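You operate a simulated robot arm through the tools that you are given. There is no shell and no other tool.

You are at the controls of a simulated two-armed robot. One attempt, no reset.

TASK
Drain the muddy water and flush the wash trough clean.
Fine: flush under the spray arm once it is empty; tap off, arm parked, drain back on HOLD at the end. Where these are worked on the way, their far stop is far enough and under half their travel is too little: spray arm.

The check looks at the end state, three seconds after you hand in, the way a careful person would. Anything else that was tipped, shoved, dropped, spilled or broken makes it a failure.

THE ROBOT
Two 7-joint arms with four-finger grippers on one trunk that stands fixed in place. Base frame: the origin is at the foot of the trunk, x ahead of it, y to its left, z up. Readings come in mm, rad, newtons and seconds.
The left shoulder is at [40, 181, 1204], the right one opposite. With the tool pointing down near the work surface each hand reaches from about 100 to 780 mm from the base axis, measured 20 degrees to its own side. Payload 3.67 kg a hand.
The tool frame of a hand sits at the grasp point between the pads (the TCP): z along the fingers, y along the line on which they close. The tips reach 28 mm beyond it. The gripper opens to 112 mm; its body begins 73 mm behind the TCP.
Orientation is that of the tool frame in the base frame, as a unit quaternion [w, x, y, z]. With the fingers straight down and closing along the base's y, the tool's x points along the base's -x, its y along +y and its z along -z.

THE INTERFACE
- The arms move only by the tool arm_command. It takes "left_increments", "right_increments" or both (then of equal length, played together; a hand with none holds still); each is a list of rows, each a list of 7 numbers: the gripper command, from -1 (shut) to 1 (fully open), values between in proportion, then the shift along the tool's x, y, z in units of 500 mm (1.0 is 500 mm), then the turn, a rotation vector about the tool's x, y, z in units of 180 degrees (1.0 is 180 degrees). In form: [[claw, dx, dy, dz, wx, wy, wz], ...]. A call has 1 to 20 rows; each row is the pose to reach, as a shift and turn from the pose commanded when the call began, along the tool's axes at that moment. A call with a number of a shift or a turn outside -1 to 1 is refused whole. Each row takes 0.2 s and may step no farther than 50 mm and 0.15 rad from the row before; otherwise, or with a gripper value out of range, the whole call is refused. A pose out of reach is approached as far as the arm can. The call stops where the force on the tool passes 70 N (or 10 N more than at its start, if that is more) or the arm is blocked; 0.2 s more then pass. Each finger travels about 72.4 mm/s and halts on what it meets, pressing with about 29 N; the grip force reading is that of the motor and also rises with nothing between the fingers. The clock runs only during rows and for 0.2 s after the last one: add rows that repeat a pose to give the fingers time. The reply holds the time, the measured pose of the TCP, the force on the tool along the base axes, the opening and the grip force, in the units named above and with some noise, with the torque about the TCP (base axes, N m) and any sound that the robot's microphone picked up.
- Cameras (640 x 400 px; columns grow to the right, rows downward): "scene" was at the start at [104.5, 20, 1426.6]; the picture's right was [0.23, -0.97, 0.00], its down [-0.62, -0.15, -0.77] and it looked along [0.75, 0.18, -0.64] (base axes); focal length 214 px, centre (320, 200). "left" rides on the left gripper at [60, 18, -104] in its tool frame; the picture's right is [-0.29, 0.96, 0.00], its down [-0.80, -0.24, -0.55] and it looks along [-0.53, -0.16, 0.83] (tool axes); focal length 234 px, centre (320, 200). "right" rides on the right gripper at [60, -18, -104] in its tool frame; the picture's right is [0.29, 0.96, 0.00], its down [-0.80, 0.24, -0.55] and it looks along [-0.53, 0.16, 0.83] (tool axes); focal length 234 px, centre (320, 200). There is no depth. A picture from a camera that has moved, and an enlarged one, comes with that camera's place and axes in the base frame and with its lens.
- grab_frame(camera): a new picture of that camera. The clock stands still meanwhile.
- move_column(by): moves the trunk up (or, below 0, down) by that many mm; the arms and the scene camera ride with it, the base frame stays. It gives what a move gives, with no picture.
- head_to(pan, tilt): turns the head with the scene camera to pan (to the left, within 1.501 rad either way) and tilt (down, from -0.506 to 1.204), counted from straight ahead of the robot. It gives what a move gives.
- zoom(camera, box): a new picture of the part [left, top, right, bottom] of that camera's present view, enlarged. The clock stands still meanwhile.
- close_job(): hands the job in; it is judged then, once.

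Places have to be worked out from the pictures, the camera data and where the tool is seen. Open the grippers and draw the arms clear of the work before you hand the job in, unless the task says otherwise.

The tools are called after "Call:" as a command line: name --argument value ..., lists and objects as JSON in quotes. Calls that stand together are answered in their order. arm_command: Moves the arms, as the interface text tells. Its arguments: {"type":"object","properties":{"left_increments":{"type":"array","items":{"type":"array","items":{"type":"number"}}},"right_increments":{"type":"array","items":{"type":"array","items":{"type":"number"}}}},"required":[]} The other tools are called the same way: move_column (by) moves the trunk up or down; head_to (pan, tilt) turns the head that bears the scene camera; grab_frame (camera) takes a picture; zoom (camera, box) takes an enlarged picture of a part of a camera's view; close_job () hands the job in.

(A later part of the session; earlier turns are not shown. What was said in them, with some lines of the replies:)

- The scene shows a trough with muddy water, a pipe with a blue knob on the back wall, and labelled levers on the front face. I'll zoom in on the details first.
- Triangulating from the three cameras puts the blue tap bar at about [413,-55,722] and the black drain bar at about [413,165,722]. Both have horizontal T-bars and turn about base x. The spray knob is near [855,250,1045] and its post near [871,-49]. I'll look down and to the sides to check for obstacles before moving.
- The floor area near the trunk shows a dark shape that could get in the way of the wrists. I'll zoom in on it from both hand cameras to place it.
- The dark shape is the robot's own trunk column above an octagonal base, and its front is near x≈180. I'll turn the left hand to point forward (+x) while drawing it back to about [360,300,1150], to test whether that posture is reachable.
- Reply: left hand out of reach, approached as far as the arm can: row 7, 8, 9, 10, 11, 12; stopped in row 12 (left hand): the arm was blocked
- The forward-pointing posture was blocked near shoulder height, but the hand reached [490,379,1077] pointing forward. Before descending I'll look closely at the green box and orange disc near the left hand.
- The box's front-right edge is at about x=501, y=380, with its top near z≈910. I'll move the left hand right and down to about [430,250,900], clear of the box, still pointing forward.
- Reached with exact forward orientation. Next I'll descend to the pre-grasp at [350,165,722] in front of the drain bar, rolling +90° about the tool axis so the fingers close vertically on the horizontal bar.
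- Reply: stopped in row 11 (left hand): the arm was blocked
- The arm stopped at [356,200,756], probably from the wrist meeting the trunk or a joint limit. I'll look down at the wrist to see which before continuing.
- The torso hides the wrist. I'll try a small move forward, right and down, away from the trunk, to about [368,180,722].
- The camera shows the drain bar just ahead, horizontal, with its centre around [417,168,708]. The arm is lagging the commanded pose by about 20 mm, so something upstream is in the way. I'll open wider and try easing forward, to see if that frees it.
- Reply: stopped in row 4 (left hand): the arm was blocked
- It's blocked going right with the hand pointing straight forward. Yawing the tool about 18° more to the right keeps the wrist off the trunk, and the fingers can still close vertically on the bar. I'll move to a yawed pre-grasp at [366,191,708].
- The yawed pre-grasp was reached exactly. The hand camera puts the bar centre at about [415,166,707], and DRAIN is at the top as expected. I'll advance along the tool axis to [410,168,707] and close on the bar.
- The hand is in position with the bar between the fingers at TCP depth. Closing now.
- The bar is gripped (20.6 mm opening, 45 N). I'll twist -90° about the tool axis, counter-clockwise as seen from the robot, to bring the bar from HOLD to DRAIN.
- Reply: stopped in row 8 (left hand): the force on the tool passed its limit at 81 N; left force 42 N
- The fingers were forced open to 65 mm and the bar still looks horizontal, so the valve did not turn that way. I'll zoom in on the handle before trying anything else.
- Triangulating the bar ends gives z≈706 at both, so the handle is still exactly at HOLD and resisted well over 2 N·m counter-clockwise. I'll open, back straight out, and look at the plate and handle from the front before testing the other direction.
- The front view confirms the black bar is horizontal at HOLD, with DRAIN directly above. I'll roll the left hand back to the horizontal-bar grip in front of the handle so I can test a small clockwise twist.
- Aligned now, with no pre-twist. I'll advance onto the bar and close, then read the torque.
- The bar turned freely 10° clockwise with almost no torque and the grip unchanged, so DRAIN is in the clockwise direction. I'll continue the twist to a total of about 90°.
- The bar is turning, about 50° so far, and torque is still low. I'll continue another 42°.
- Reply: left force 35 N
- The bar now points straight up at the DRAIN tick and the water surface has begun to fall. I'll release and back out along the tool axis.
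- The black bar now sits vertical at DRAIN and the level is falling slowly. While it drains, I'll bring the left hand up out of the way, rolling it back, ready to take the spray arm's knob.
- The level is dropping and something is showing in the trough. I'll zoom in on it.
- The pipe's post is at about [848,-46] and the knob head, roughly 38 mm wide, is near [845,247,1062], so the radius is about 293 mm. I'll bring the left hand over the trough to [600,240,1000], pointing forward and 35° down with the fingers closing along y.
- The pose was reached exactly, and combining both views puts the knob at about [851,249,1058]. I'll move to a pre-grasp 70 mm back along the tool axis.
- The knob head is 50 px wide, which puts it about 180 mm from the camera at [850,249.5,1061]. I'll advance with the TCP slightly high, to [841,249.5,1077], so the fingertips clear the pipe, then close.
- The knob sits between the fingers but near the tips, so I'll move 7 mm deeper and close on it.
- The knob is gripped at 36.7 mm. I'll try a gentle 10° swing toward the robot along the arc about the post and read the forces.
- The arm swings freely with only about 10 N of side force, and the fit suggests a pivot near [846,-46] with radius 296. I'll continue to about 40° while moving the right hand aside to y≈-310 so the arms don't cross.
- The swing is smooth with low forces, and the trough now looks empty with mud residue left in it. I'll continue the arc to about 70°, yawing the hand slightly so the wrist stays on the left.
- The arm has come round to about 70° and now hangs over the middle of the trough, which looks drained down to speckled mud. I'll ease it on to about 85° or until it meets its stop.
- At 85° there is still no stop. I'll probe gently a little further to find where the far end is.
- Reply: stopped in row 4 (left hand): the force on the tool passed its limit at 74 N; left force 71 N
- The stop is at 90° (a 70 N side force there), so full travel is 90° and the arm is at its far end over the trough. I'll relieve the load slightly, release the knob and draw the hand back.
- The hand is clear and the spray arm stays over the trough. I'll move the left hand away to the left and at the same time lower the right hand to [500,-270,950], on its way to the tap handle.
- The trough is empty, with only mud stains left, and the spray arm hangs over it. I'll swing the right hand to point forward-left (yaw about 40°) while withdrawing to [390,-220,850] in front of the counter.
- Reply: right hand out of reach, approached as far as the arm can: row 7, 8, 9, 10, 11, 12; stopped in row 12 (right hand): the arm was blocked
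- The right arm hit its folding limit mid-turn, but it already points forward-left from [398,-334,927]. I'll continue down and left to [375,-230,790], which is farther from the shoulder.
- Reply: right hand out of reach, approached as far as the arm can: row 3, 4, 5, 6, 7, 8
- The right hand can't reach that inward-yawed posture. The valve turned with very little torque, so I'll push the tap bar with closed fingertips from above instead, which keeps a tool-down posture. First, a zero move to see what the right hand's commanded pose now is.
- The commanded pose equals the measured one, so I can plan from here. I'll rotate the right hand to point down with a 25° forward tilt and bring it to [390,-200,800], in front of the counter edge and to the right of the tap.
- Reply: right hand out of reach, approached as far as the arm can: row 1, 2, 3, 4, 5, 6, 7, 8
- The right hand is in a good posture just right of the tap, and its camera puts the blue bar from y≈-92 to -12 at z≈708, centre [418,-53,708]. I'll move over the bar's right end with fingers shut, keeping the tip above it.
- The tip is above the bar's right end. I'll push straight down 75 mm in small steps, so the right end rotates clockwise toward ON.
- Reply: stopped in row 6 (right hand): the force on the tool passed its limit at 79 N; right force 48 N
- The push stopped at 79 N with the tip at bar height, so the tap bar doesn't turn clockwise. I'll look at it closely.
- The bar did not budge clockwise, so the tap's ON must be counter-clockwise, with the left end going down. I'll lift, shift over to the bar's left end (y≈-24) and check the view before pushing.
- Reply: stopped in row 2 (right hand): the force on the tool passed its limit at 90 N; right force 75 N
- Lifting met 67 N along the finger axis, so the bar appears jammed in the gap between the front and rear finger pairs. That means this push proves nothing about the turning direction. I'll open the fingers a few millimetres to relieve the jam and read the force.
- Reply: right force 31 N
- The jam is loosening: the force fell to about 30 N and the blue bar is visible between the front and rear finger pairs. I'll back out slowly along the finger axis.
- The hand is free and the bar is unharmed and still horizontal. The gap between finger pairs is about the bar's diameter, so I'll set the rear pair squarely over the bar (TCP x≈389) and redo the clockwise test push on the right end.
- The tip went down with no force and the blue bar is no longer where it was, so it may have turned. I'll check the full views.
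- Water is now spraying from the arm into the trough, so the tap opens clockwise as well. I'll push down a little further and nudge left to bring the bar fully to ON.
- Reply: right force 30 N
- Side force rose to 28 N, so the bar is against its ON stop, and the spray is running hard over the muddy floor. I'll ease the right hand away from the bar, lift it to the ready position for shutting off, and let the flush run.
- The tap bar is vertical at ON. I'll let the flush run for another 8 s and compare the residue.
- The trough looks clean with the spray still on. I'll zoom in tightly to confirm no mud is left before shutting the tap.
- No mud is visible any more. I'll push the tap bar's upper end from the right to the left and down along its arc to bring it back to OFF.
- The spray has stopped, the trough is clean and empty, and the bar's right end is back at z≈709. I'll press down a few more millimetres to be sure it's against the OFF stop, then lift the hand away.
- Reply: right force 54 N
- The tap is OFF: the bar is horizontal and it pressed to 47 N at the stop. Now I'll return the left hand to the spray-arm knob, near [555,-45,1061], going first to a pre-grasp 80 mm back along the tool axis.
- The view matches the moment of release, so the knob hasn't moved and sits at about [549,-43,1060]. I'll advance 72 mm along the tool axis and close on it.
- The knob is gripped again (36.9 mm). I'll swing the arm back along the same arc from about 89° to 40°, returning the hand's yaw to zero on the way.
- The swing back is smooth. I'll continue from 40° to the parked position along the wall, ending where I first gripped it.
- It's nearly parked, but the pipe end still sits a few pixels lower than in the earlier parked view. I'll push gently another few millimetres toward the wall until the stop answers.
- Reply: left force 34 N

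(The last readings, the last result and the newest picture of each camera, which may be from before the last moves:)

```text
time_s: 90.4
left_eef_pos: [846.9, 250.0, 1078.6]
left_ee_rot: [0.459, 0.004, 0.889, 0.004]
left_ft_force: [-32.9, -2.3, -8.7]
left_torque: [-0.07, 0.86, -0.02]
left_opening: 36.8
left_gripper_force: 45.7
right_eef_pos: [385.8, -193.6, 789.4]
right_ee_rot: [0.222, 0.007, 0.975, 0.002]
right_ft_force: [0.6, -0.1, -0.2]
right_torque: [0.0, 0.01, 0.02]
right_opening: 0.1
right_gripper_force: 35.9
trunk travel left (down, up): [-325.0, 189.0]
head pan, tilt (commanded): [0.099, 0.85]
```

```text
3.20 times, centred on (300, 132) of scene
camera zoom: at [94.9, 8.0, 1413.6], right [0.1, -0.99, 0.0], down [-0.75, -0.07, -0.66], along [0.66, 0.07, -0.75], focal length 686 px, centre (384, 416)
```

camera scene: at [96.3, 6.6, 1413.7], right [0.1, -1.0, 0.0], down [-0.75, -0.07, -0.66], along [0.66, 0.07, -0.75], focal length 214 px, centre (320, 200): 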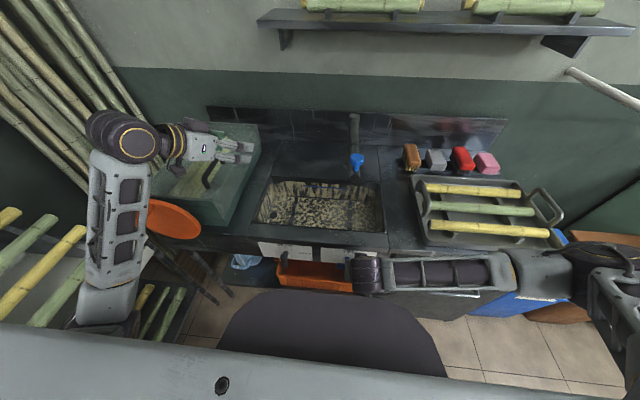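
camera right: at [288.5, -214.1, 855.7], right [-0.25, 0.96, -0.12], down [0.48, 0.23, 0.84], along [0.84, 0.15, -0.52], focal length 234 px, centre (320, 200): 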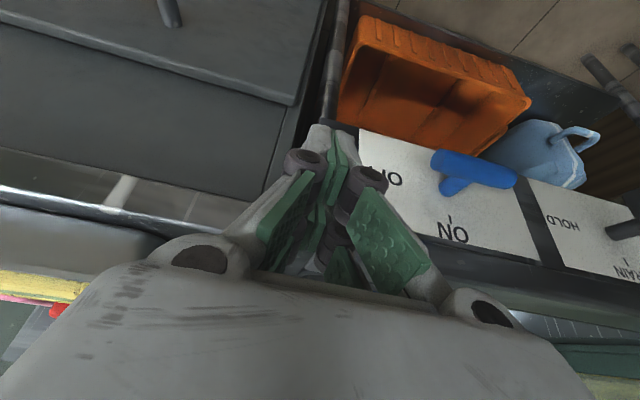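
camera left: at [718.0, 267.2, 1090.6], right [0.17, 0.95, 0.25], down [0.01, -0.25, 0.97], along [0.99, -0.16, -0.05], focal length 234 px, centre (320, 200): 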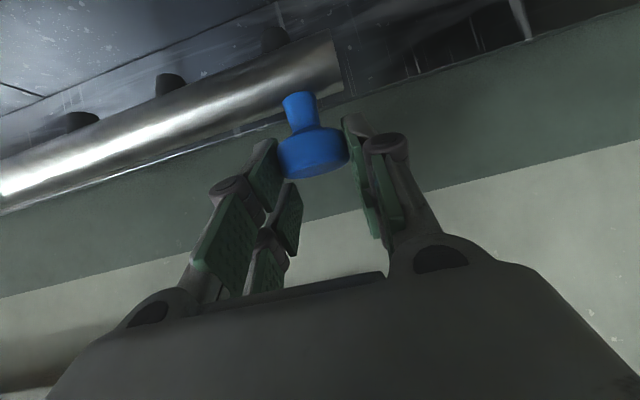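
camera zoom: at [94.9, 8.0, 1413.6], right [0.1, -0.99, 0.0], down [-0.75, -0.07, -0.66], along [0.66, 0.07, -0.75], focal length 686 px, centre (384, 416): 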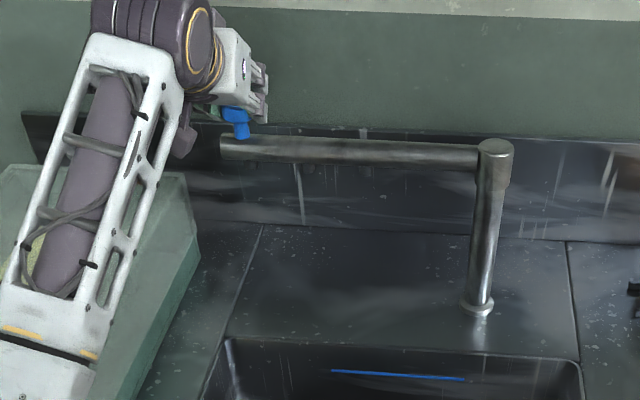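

A 33 N reaction at the wall side shows the arm is against its parked stop. I'll relax slightly, open, and withdraw the left hand along the tool axis.

Call:
arm_command --left_increments '[[-1, 0.0046, 0, -0.0065, 0, 0, 0], [0.0, 0.0046, 0, -0.0065, 0, 0, 0], [0.6, 0.0046, 0, -0.0065, 0, 0, 0], [0.6, 0.0046, 0, -0.0065, 0, 0, 0], [0.6, 0.0046, 0, -0.0465, 0, 0, 0], [0.6, 0.0046, 0, -0.0965, 0, 0, 0], [0.6, 0.0046, 0, -0.1465, 0, 0, 0], [0.6, 0.0046, 0, -0.1965, 0, 0, 0]]'

Call:
zoom --camera "scene" --box '[200, 70, 400, 195]'

Call:
grab_frame --camera "left"

```text
time_s: 92.2
left_eef_pos: [767.4, 249.2, 1135.2]
left_ee_rot: [0.459, 0.005, 0.888, 0.004]
left_ft_force: [0.3, 1.0, -0.2]
left_torque: [0.03, 0.02, -0.01]
left_opening: 89.8
left_gripper_force: 0.1
right_eef_pos: [387.9, -194.3, 788.3]
right_ee_rot: [0.22, 0.008, 0.976, 0.002]
right_ft_force: [-0.2, -0.9, -0.8]
right_torque: [-0.02, -0.02, 0.02]
right_opening: 0.0
right_gripper_force: 36.2
trunk travel left (down, up): [-325.0, 189.0]
head pan, tilt (commanded): [0.099, 0.85]
```

```text
3.20 times, centred on (300, 132) of scene
camera zoom: at [98.5, 7.8, 1413.4], right [0.1, -1.0, 0.0], down [-0.75, -0.07, -0.66], along [0.66, 0.07, -0.75], focal length 686 px, centre (384, 416)
```

zoom: 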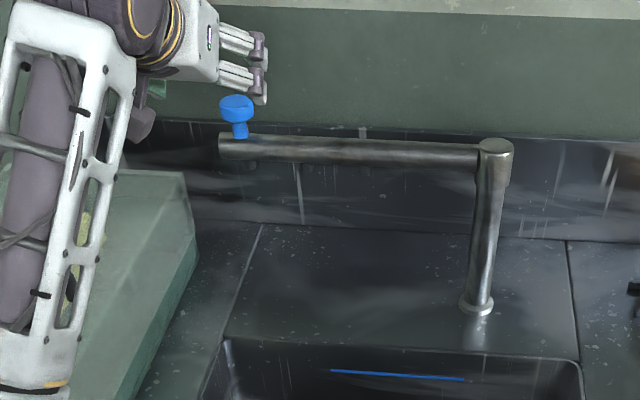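

```text
taken
camera left: at [646.5, 266.9, 1146.5], right [0.17, 0.95, 0.25], down [0.01, -0.25, 0.97], along [0.99, -0.16, -0.05], focal length 234 px, centre (320, 200)
```

left: 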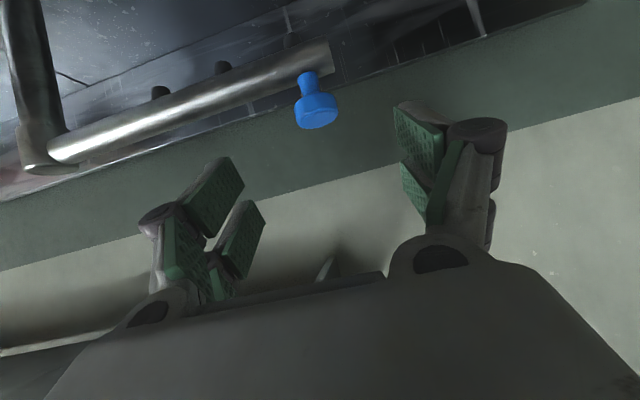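

The spray arm is parked and the hand is clear. Next is the drain: I'll use the same closed-fingertip push from above with the left hand, first bringing it back over the trough to [560,200,960].

Call:
arm_command --left_increments '[[0.6, 0.0654, -0.013, -0.017, 0, 0, 0], [0.6, 0.1307, -0.026, -0.0339, 0, 0, 0], [0.0, 0.1961, -0.039, -0.0509, 0, 0, 0], [-1, 0.2614, -0.052, -0.0678, 0, 0, 0], [-1, 0.3268, -0.065, -0.0848, 0, 0, 0], [-1, 0.3921, -0.078, -0.1017, 0, 0, 0], [-1, 0.4575, -0.091, -0.1187, 0, 0, 0], [-1, 0.5228, -0.104, -0.1356, 0, 0, 0]]'

Call:
grab_frame --camera "scene"

```text
time_s: 94.0
left_eef_pos: [559.8, 200.3, 959.3]
left_ee_rot: [0.46, 0.006, 0.888, 0.003]
left_ft_force: [-0.6, -0.7, 0.0]
left_torque: [-0.01, 0.02, -0.03]
left_opening: 0.0
left_gripper_force: 29.0
right_eef_pos: [388.2, -194.3, 787.5]
right_ee_rot: [0.22, 0.008, 0.975, 0.002]
right_ft_force: [0.1, 0.0, 0.2]
right_torque: [-0.01, -0.01, -0.01]
right_opening: 0.0
right_gripper_force: 35.3
trunk travel left (down, up): [-325.0, 189.0]
head pan, tilt (commanded): [0.099, 0.85]
```

```text
taken
camera scene: at [98.2, 7.9, 1413.4], right [0.1, -1.0, 0.0], down [-0.75, -0.07, -0.66], along [0.66, 0.07, -0.75], focal length 214 px, centre (320, 200)
```

scene: 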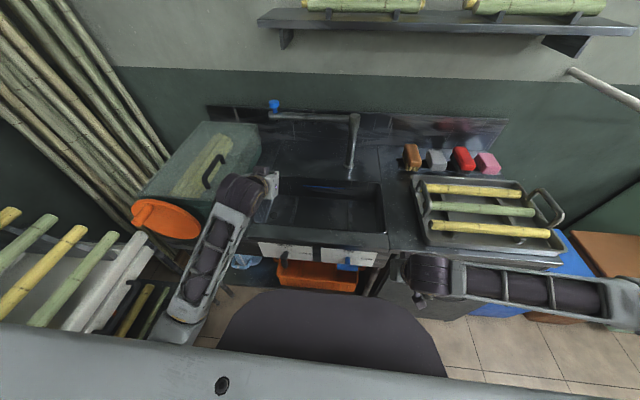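

Both arms are clear and everything is in place. I'll pitch the left hand to 25° from vertical while moving to [500,180,920], then descend in front of the counter in a second step.

Call:
arm_command --left_increments '[[-1, 0.0268, -0.0083, -0.0104, 0, 0.0329, 0], [-1, 0.0535, -0.0166, -0.0207, 0, 0.0658, 0], [-1, 0.0803, -0.025, -0.0311, 0, 0.0986, 0], [-1, 0.107, -0.0333, -0.0414, 0, 0.1315, 0], [-1, 0.1338, -0.0416, -0.0518, 0, 0.1644, 0]]'

```text
time_s: 95.2
left_eef_pos: [501.7, 179.7, 916.6]
left_ee_rot: [0.217, 0.004, 0.976, 0.004]
left_ft_force: [-0.1, -0.2, -0.2]
left_torque: [-0.04, 0.0, -0.03]
left_opening: 0.0
left_gripper_force: 29.3
right_eef_pos: [387.2, -194.8, 788.0]
right_ee_rot: [0.22, 0.007, 0.975, 0.003]
right_ft_force: [0.7, 0.4, 0.2]
right_torque: [0.0, 0.03, 0.02]
right_opening: 0.0
right_gripper_force: 35.7
trunk travel left (down, up): [-325.0, 189.0]
head pan, tilt (commanded): [0.099, 0.85]
```

Reached. I'll retreat in x and descend to [388,110,800], in front of the counter and just right of the drain bar.

Call:
arm_command --left_increments '[[-1, 0.0421, -0.0204, 0.0077, 0, 0, 0], [-1, 0.0842, -0.0408, 0.0154, 0, 0, 0], [-1, 0.1218, -0.0613, 0.0252, 0, 0, 0], [-1, 0.1594, -0.0818, 0.035, 0, 0, 0], [-1, 0.1984, -0.0972, 0.0476, 0, 0, 0], [-1, 0.2374, -0.1126, 0.0602, 0, 0, 0], [-1, 0.2814, -0.1332, 0.0836, 0, 0, 0], [-1, 0.3034, -0.1436, 0.1172, 0, 0, 0], [-1, 0.3034, -0.1436, 0.1172, 0, 0, 0]]'

Call:
grab_frame --camera "left"

Call:
zoom --camera "scene" --box '[230, 170, 410, 290]'

```text
time_s: 97.2
left_eef_pos: [388.2, 111.0, 799.0]
left_ee_rot: [0.218, 0.004, 0.976, 0.005]
left_ft_force: [-0.6, 0.6, -1.1]
left_torque: [0.0, 0.02, -0.01]
left_opening: 0.0
left_gripper_force: 28.9
right_eef_pos: [389.0, -194.9, 788.8]
right_ee_rot: [0.22, 0.007, 0.975, 0.002]
right_ft_force: [-0.1, 0.4, 0.1]
right_torque: [-0.01, 0.01, 0.0]
right_opening: 0.1
right_gripper_force: 35.3
trunk travel left (down, up): [-325.0, 189.0]
head pan, tilt (commanded): [0.099, 0.85]
```

```text
taken
camera left: at [288.9, 128.2, 867.5], right [0.27, 0.95, 0.13], down [0.48, -0.25, 0.84], along [0.83, -0.16, -0.53], focal length 234 px, centre (320, 200)
```

left: 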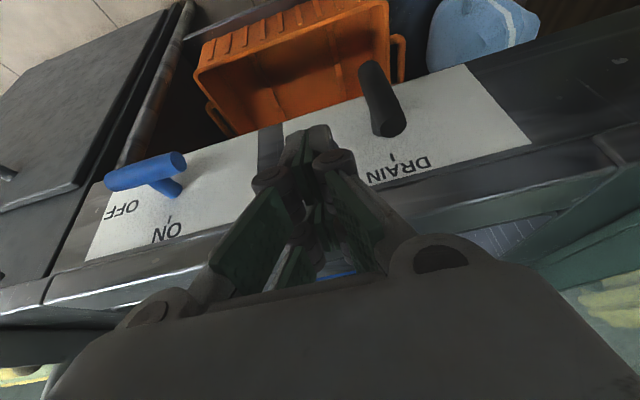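

```text
3.33 times, centred on (320, 230) of scene
camera zoom: at [99.0, 7.8, 1413.3], right [0.1, -1.0, 0.0], down [-0.75, -0.07, -0.66], along [0.66, 0.07, -0.75], focal length 715 px, centre (320, 100)
```

zoom: 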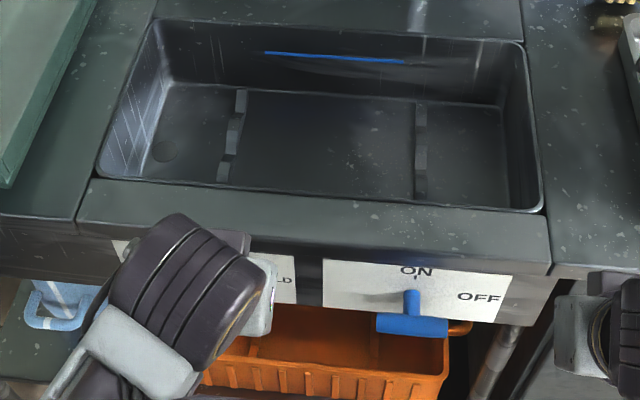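

The drain bar's upper end is at about y=164, z≈740, and my closed tip is to its right. I'll lower beside it and sweep left and down along the arc to turn it counter-clockwise to HOLD.

Call:
arm_command --left_increments '[[-1, 0.0178, 0.004, 0.0381, 0, 0, 0], [-1, 0.0356, 0.016, 0.0762, 0, 0, 0], [-1, 0.038, 0.04, 0.082, 0, 0, 0], [-1, 0.0394, 0.058, 0.0843, 0, 0, 0], [-1, 0.0385, 0.0742, 0.0823, 0, 0, 0], [-1, 0.0388, 0.0896, 0.083, 0, 0, 0], [-1, 0.0408, 0.1044, 0.0872, 0, 0, 0], [-1, 0.0444, 0.1174, 0.0948, 0, 0, 0], [-1, 0.0493, 0.1278, 0.1053, 0, 0, 0], [-1, 0.0543, 0.136, 0.116, 0, 0, 0], [-1, 0.0572, 0.14, 0.1223, 0, 0, 0]]'

Call:
grab_frame --camera "left"

Call:
zoom --camera "scene" --box '[230, 170, 410, 290]'

```text
time_s: 99.6
left_eef_pos: [391.7, 181.2, 734.1]
left_ee_rot: [0.219, 0.004, 0.976, 0.005]
left_ft_force: [-2.2, -1.8, 9.4]
left_torque: [-0.07, -0.2, -0.06]
left_opening: 5.9
left_gripper_force: 36.1
right_eef_pos: [388.3, -194.3, 788.1]
right_ee_rot: [0.221, 0.007, 0.975, 0.002]
right_ft_force: [0.1, 0.8, -0.6]
right_torque: [0.02, -0.01, 0.02]
right_opening: 0.0
right_gripper_force: 35.4
trunk travel left (down, up): [-325.0, 189.0]
head pan, tilt (commanded): [0.099, 0.85]
```

```text
taken
camera left: at [291.1, 198.5, 803.2], right [0.27, 0.95, 0.13], down [0.48, -0.25, 0.84], along [0.83, -0.16, -0.53], focal length 234 px, centre (320, 200)
```

left: 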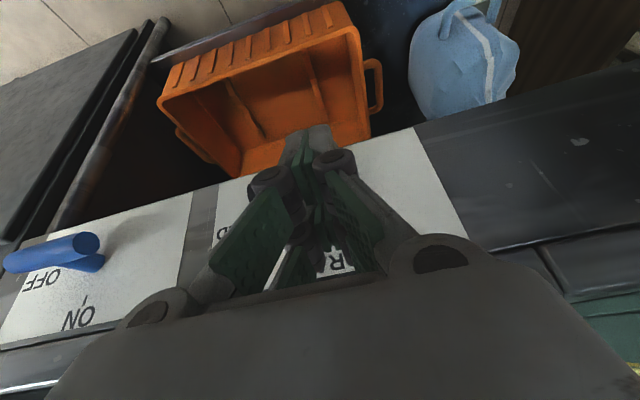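

```text
3.33 times, centred on (320, 230) of scene
camera zoom: at [98.2, 7.2, 1413.5], right [0.1, -1.0, 0.0], down [-0.75, -0.07, -0.66], along [0.66, 0.07, -0.75], focal length 715 px, centre (320, 100)
```

zoom: 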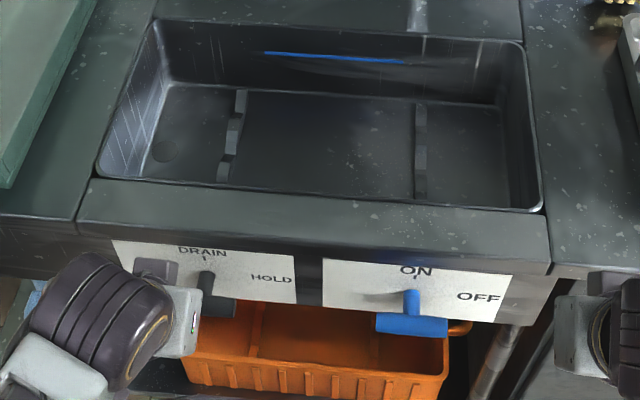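

The bar is about horizontal at HOLD. I'll press a few more millimetres until the stop answers, then lift clear and look.

Call:
arm_command --left_increments '[[-1, 0.0025, 0.004, 0.0054, 0, 0, 0], [-1, 0.0042, 0.006, 0.009, 0, 0, 0]]'

Call:
arm_command --left_increments '[[-1, -0.0085, 0, -0.0181, 0, 0, 0], [-1, -0.017, 0, -0.0362, 0, 0, 0], [-1, -0.0339, 0, -0.0725, 0, 0, 0], [-1, -0.0509, 0.01, -0.1087, 0, 0, 0], [-1, -0.0509, 0.06, -0.1087, 0, 0, 0], [-1, -0.0509, 0.12, -0.1087, 0, 0, 0], [-1, -0.0509, 0.18, -0.1087, 0, 0, 0]]'

Call:
zoom --camera "scene" --box '[230, 170, 410, 290]'

Call:
grab_frame --camera "left"

```text
time_s: 100.2
left_eef_pos: [390.4, 182.5, 734.1]
left_ee_rot: [0.224, 0.005, 0.975, 0.003]
left_ft_force: [-7.8, -9.6, 41.2]
left_torque: [-0.27, -0.8, -0.11]
left_opening: 5.9
left_gripper_force: 36.0
right_eef_pos: [387.4, -196.6, 789.2]
right_ee_rot: [0.221, 0.008, 0.975, 0.004]
right_ft_force: [-0.9, 0.2, 0.3]
right_torque: [0.02, 0.02, 0.02]
right_opening: 0.0
right_gripper_force: 35.7
trunk travel left (down, up): [-325.0, 189.0]
head pan, tilt (commanded): [0.099, 0.85]
```

```text
time_s: 101.8
left_eef_pos: [389.7, 274.3, 788.7]
left_ee_rot: [0.218, 0.003, 0.976, 0.004]
left_ft_force: [-0.2, 0.6, -0.8]
left_torque: [0.01, -0.01, -0.05]
left_opening: 0.0
left_gripper_force: 36.1
right_eef_pos: [388.3, -194.9, 788.4]
right_ee_rot: [0.22, 0.007, 0.975, 0.002]
right_ft_force: [-0.2, 0.3, -0.9]
right_torque: [-0.01, -0.01, 0.02]
right_opening: 0.0
right_gripper_force: 35.9
trunk travel left (down, up): [-325.0, 189.0]
head pan, tilt (commanded): [0.099, 0.85]
```

```text
3.33 times, centred on (320, 230) of scene
camera zoom: at [98.9, 8.5, 1413.3], right [0.1, -1.0, 0.0], down [-0.75, -0.07, -0.66], along [0.66, 0.07, -0.75], focal length 715 px, centre (320, 100)
```

zoom: 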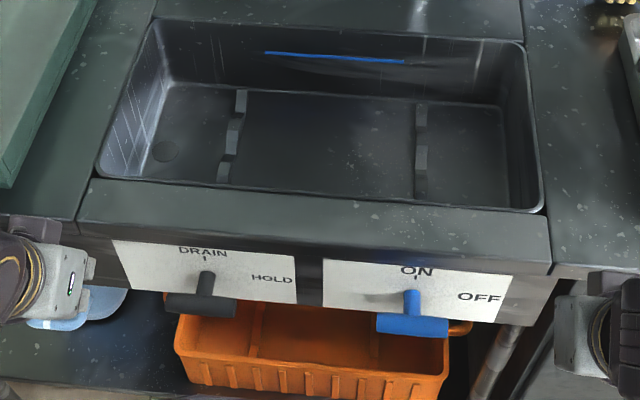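

```text
taken
camera left: at [290.2, 291.1, 857.9], right [0.27, 0.95, 0.13], down [0.48, -0.25, 0.84], along [0.83, -0.16, -0.53], focal length 234 px, centre (320, 200)
```

left: 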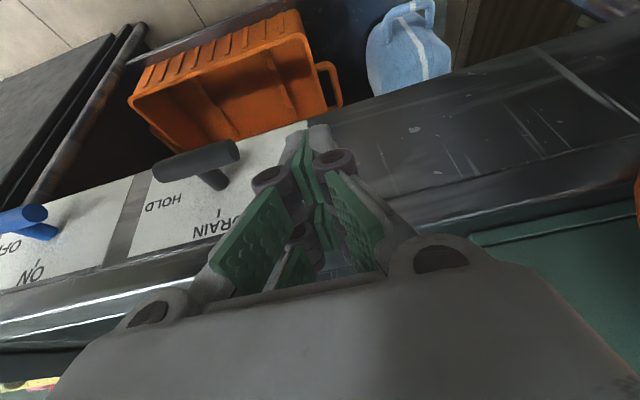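

Both bars are horizontal (HOLD and OFF), having pressed to 41 N and 47 N at their stops, and the trough is clean and empty. I'll open both grippers and draw the arms up and clear.

Call:
arm_command --left_increments '[[0.0, 0, 0, 0, 0, 0, 0], [0.6, 0, 0, 0, 0, 0, 0], [0.6, -0.0426, 0.0112, -0.0486, 0, 0, 0], [0.6, -0.0853, 0.0224, -0.0973, 0, 0, 0], [0.6, -0.1279, 0.0336, -0.1459, 0, 0, 0], [0.6, -0.1706, 0.0448, -0.1946, 0, 0, 0], [0.6, -0.2132, 0.056, -0.2432, 0, 0, 0], [0.6, -0.2558, 0.0672, -0.2918, 0, 0, 0], [0.6, -0.2985, 0.0784, -0.3405, 0, 0, 0], [0.6, -0.3411, 0.0896, -0.3891, 0, 0, 0], [0.6, -0.3838, 0.1008, -0.4378, 0, 0, 0], [0.6, -0.4264, 0.112, -0.4864, 0, 0, 0]]' --right_increments '[[0.0, 0, 0, 0, 0, 0, 0], [0.6, 0, 0, 0, 0, 0, 0], [0.6, -0.0315, -0.0143, -0.0277, 0, 0, 0], [0.6, -0.0629, -0.0287, -0.0554, 0, 0, 0], [0.6, -0.0944, -0.043, -0.0831, 0, 0, 0], [0.6, -0.1258, -0.0574, -0.1108, 0, 0, 0], [0.6, -0.1573, -0.0717, -0.1385, 0, 0, 0], [0.6, -0.1888, -0.086, -0.1662, 0, 0, 0], [0.6, -0.2202, -0.1004, -0.1939, 0, 0, 0], [0.6, -0.2517, -0.1147, -0.2216, 0, 0, 0], [0.6, -0.2831, -0.1291, -0.2493, 0, 0, 0], [0.6, -0.3146, -0.1434, -0.277, 0, 0, 0]]'

Call:
grab_frame --camera "scene"

Call:
zoom --camera "scene" --box '[230, 90, 410, 290]'

```text
time_s: 104.4
left_eef_pos: [481.7, 327.5, 1100.8]
left_ee_rot: [0.218, 0.002, 0.976, 0.005]
left_ft_force: [-0.2, -0.1, 0.1]
left_torque: [-0.02, 0.04, -0.02]
left_opening: 89.6
left_gripper_force: 0.0
right_eef_pos: [467.3, -267.1, 979.8]
right_ee_rot: [0.22, 0.007, 0.976, 0.002]
right_ft_force: [0.2, 0.3, -0.4]
right_torque: [-0.02, 0.0, 0.01]
right_opening: 89.7
right_gripper_force: 0.0
trunk travel left (down, up): [-325.0, 189.0]
head pan, tilt (commanded): [0.099, 0.85]
```

```text
taken
camera scene: at [99.3, 7.7, 1413.3], right [0.1, -0.99, 0.0], down [-0.75, -0.07, -0.66], along [0.66, 0.07, -0.75], focal length 214 px, centre (320, 200)
```

scene: 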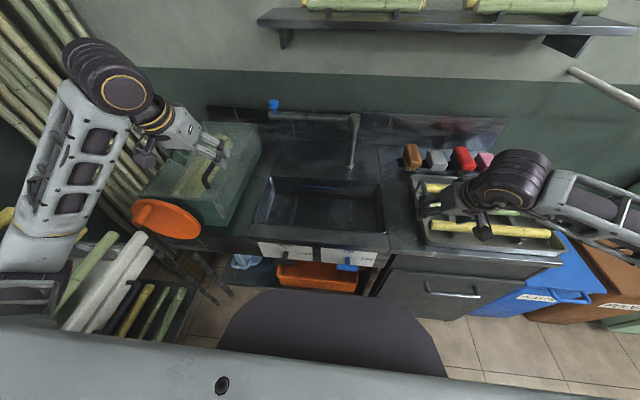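

```text
2.00 times, centred on (320, 190) of scene
camera zoom: at [99.3, 7.7, 1413.3], right [0.1, -0.99, 0.0], down [-0.75, -0.07, -0.66], along [0.66, 0.07, -0.75], focal length 429 px, centre (320, 220)
```

zoom: 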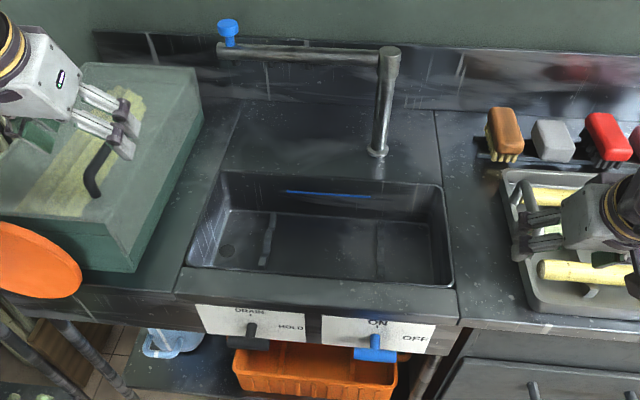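

Everything in the work area is as required, and the knob is at exactly its original pixel position. I'll check the left and right sides to confirm nothing was disturbed by the elbows.

Call:
head_to --pan 0.8 --tilt 0.8

Call:
grab_frame --camera "scene"

Call:
head_to --pan -0.6 --tilt 0.8

Call:
grab_frame --camera "scene"

```text
time_s: 105.5
left_eef_pos: [479.7, 325.2, 1100.6]
left_ee_rot: [0.217, 0.004, 0.976, 0.004]
left_ft_force: [-0.5, -0.6, -0.2]
left_torque: [-0.01, 0.0, -0.01]
left_opening: 89.6
left_gripper_force: 0.0
right_eef_pos: [466.9, -266.6, 980.5]
right_ee_rot: [0.22, 0.007, 0.976, 0.003]
right_ft_force: [0.7, -0.1, -0.4]
right_torque: [-0.01, 0.02, -0.01]
right_opening: 89.5
right_gripper_force: 0.0
trunk travel left (down, up): [-325.0, 189.0]
head pan, tilt (commanded): [0.799, 0.799]
```

```text
taken
camera scene: at [77.7, 57.8, 1417.3], right [0.72, -0.7, 0.0], down [-0.5, -0.51, -0.7], along [0.49, 0.5, -0.72], focal length 214 px, centre (320, 200)
```

scene: 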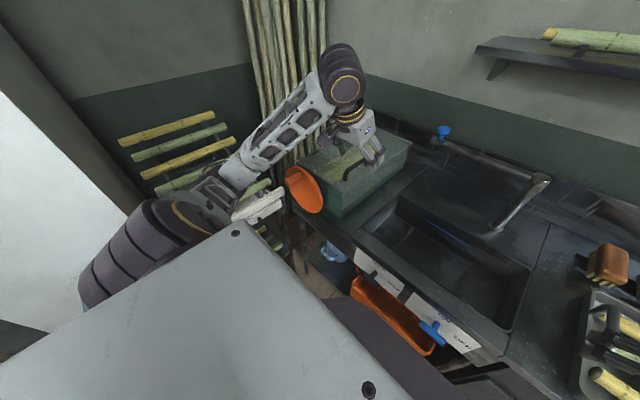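

```text
time_s: 107.0
left_eef_pos: [482.5, 327.5, 1101.7]
left_ee_rot: [0.217, 0.004, 0.976, 0.005]
left_ft_force: [0.4, 0.4, 1.1]
left_torque: [0.01, 0.02, -0.01]
left_opening: 89.6
left_gripper_force: 0.1
right_eef_pos: [466.9, -267.5, 979.9]
right_ee_rot: [0.22, 0.007, 0.976, 0.004]
right_ft_force: [-0.7, -0.6, -0.1]
right_torque: [-0.04, -0.02, 0.0]
right_opening: 89.7
right_gripper_force: 0.1
trunk travel left (down, up): [-325.0, 189.0]
head pan, tilt (commanded): [-0.6, 0.799]
```

```text
taken
camera scene: at [88.0, -45.4, 1417.3], right [-0.56, -0.83, 0.0], down [-0.59, 0.4, -0.7], along [0.58, -0.39, -0.72], focal length 214 px, centre (320, 200)
```

scene: 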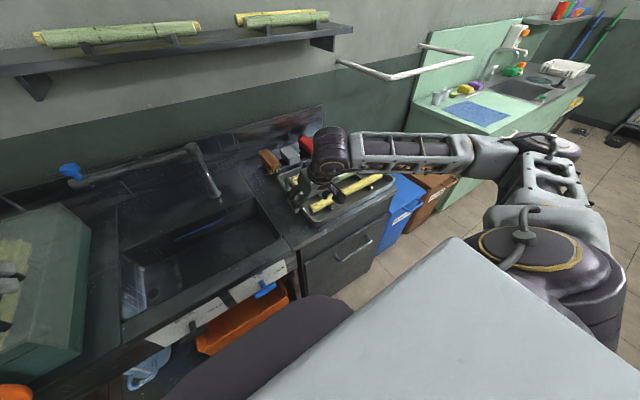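

Nothing was disturbed on either side. One last close look at the trough, the tap and the drain before handing in.

Call:
head_to --pan 0.1 --tilt 0.85

Call:
zoom --camera "scene" --box '[245, 165, 395, 275]'

Call:
grab_frame --camera "left"

```text
time_s: 108.0
left_eef_pos: [481.2, 326.0, 1101.0]
left_ee_rot: [0.217, 0.003, 0.976, 0.005]
left_ft_force: [-0.4, -0.1, 0.4]
left_torque: [-0.01, 0.01, -0.03]
left_opening: 89.6
left_gripper_force: 0.0
right_eef_pos: [468.3, -265.6, 979.4]
right_ee_rot: [0.22, 0.007, 0.976, 0.003]
right_ft_force: [0.1, -1.1, 0.2]
right_torque: [-0.02, -0.03, 0.0]
right_opening: 89.4
right_gripper_force: 0.1
trunk travel left (down, up): [-325.0, 189.0]
head pan, tilt (commanded): [0.099, 0.85]
```

```text
3.64 times, centred on (320, 220) of scene
camera zoom: at [99.2, 7.8, 1413.3], right [0.1, -1.0, 0.0], down [-0.75, -0.07, -0.66], along [0.66, 0.07, -0.75], focal length 780 px, centre (320, 127)
```

zoom: 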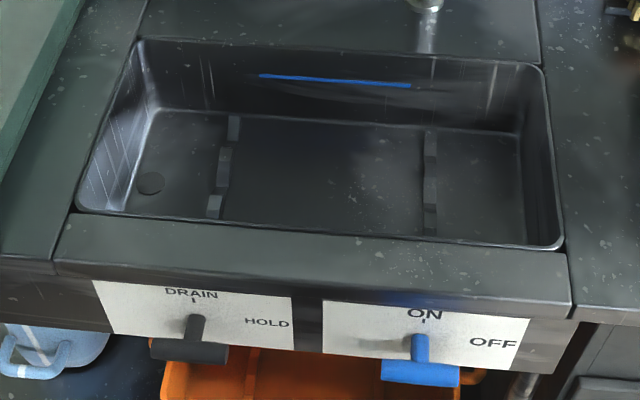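

```text
taken
camera left: at [381.8, 343.3, 1169.6], right [0.27, 0.95, 0.13], down [0.49, -0.25, 0.84], along [0.83, -0.16, -0.53], focal length 234 px, centre (320, 200)
```

left: 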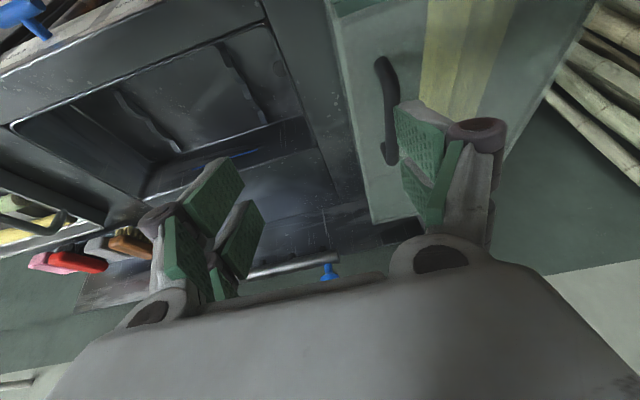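

The trough is empty and clean. The drain is on HOLD, the tap is OFF, the spray arm is parked against its stop, and both open hands are clear of the work. Handing in now.

Call:
close_job

```text
The job is handed in.
```

I drained and flushed the trough, and I've handed the job in. I haven't seen the result of the check.

- **Trough:** the last close-up showed it empty, with no mud left on the floor or walls. I turned the spray on only after the muddy water had gone, and kept it on until the mud was gone (about 15 seconds).
- **Drain:** back on HOLD, pressed to its stop.
- **Tap:** OFF, pressed to its stop, and the spray has stopped.
- **Spray arm:** swung the full 90° to its far stop for the flush. It is now parked along the wall, in the same place as at the start.
- **Surroundings:** I looked over both sides before handing in and saw nothing tipped, moved or spilled. Both grippers are open and the arms are clear.

**Extra force on the handles:**
- **Drain:** I first turned it the wrong way, and the fingers were forced open against its stop.
- **Tap:** on the first push its bar jammed between the fingers, and I worked it loose. At one point this put about 90 N on the tool.

Both handles turned normally afterwards and showed no visible damage.
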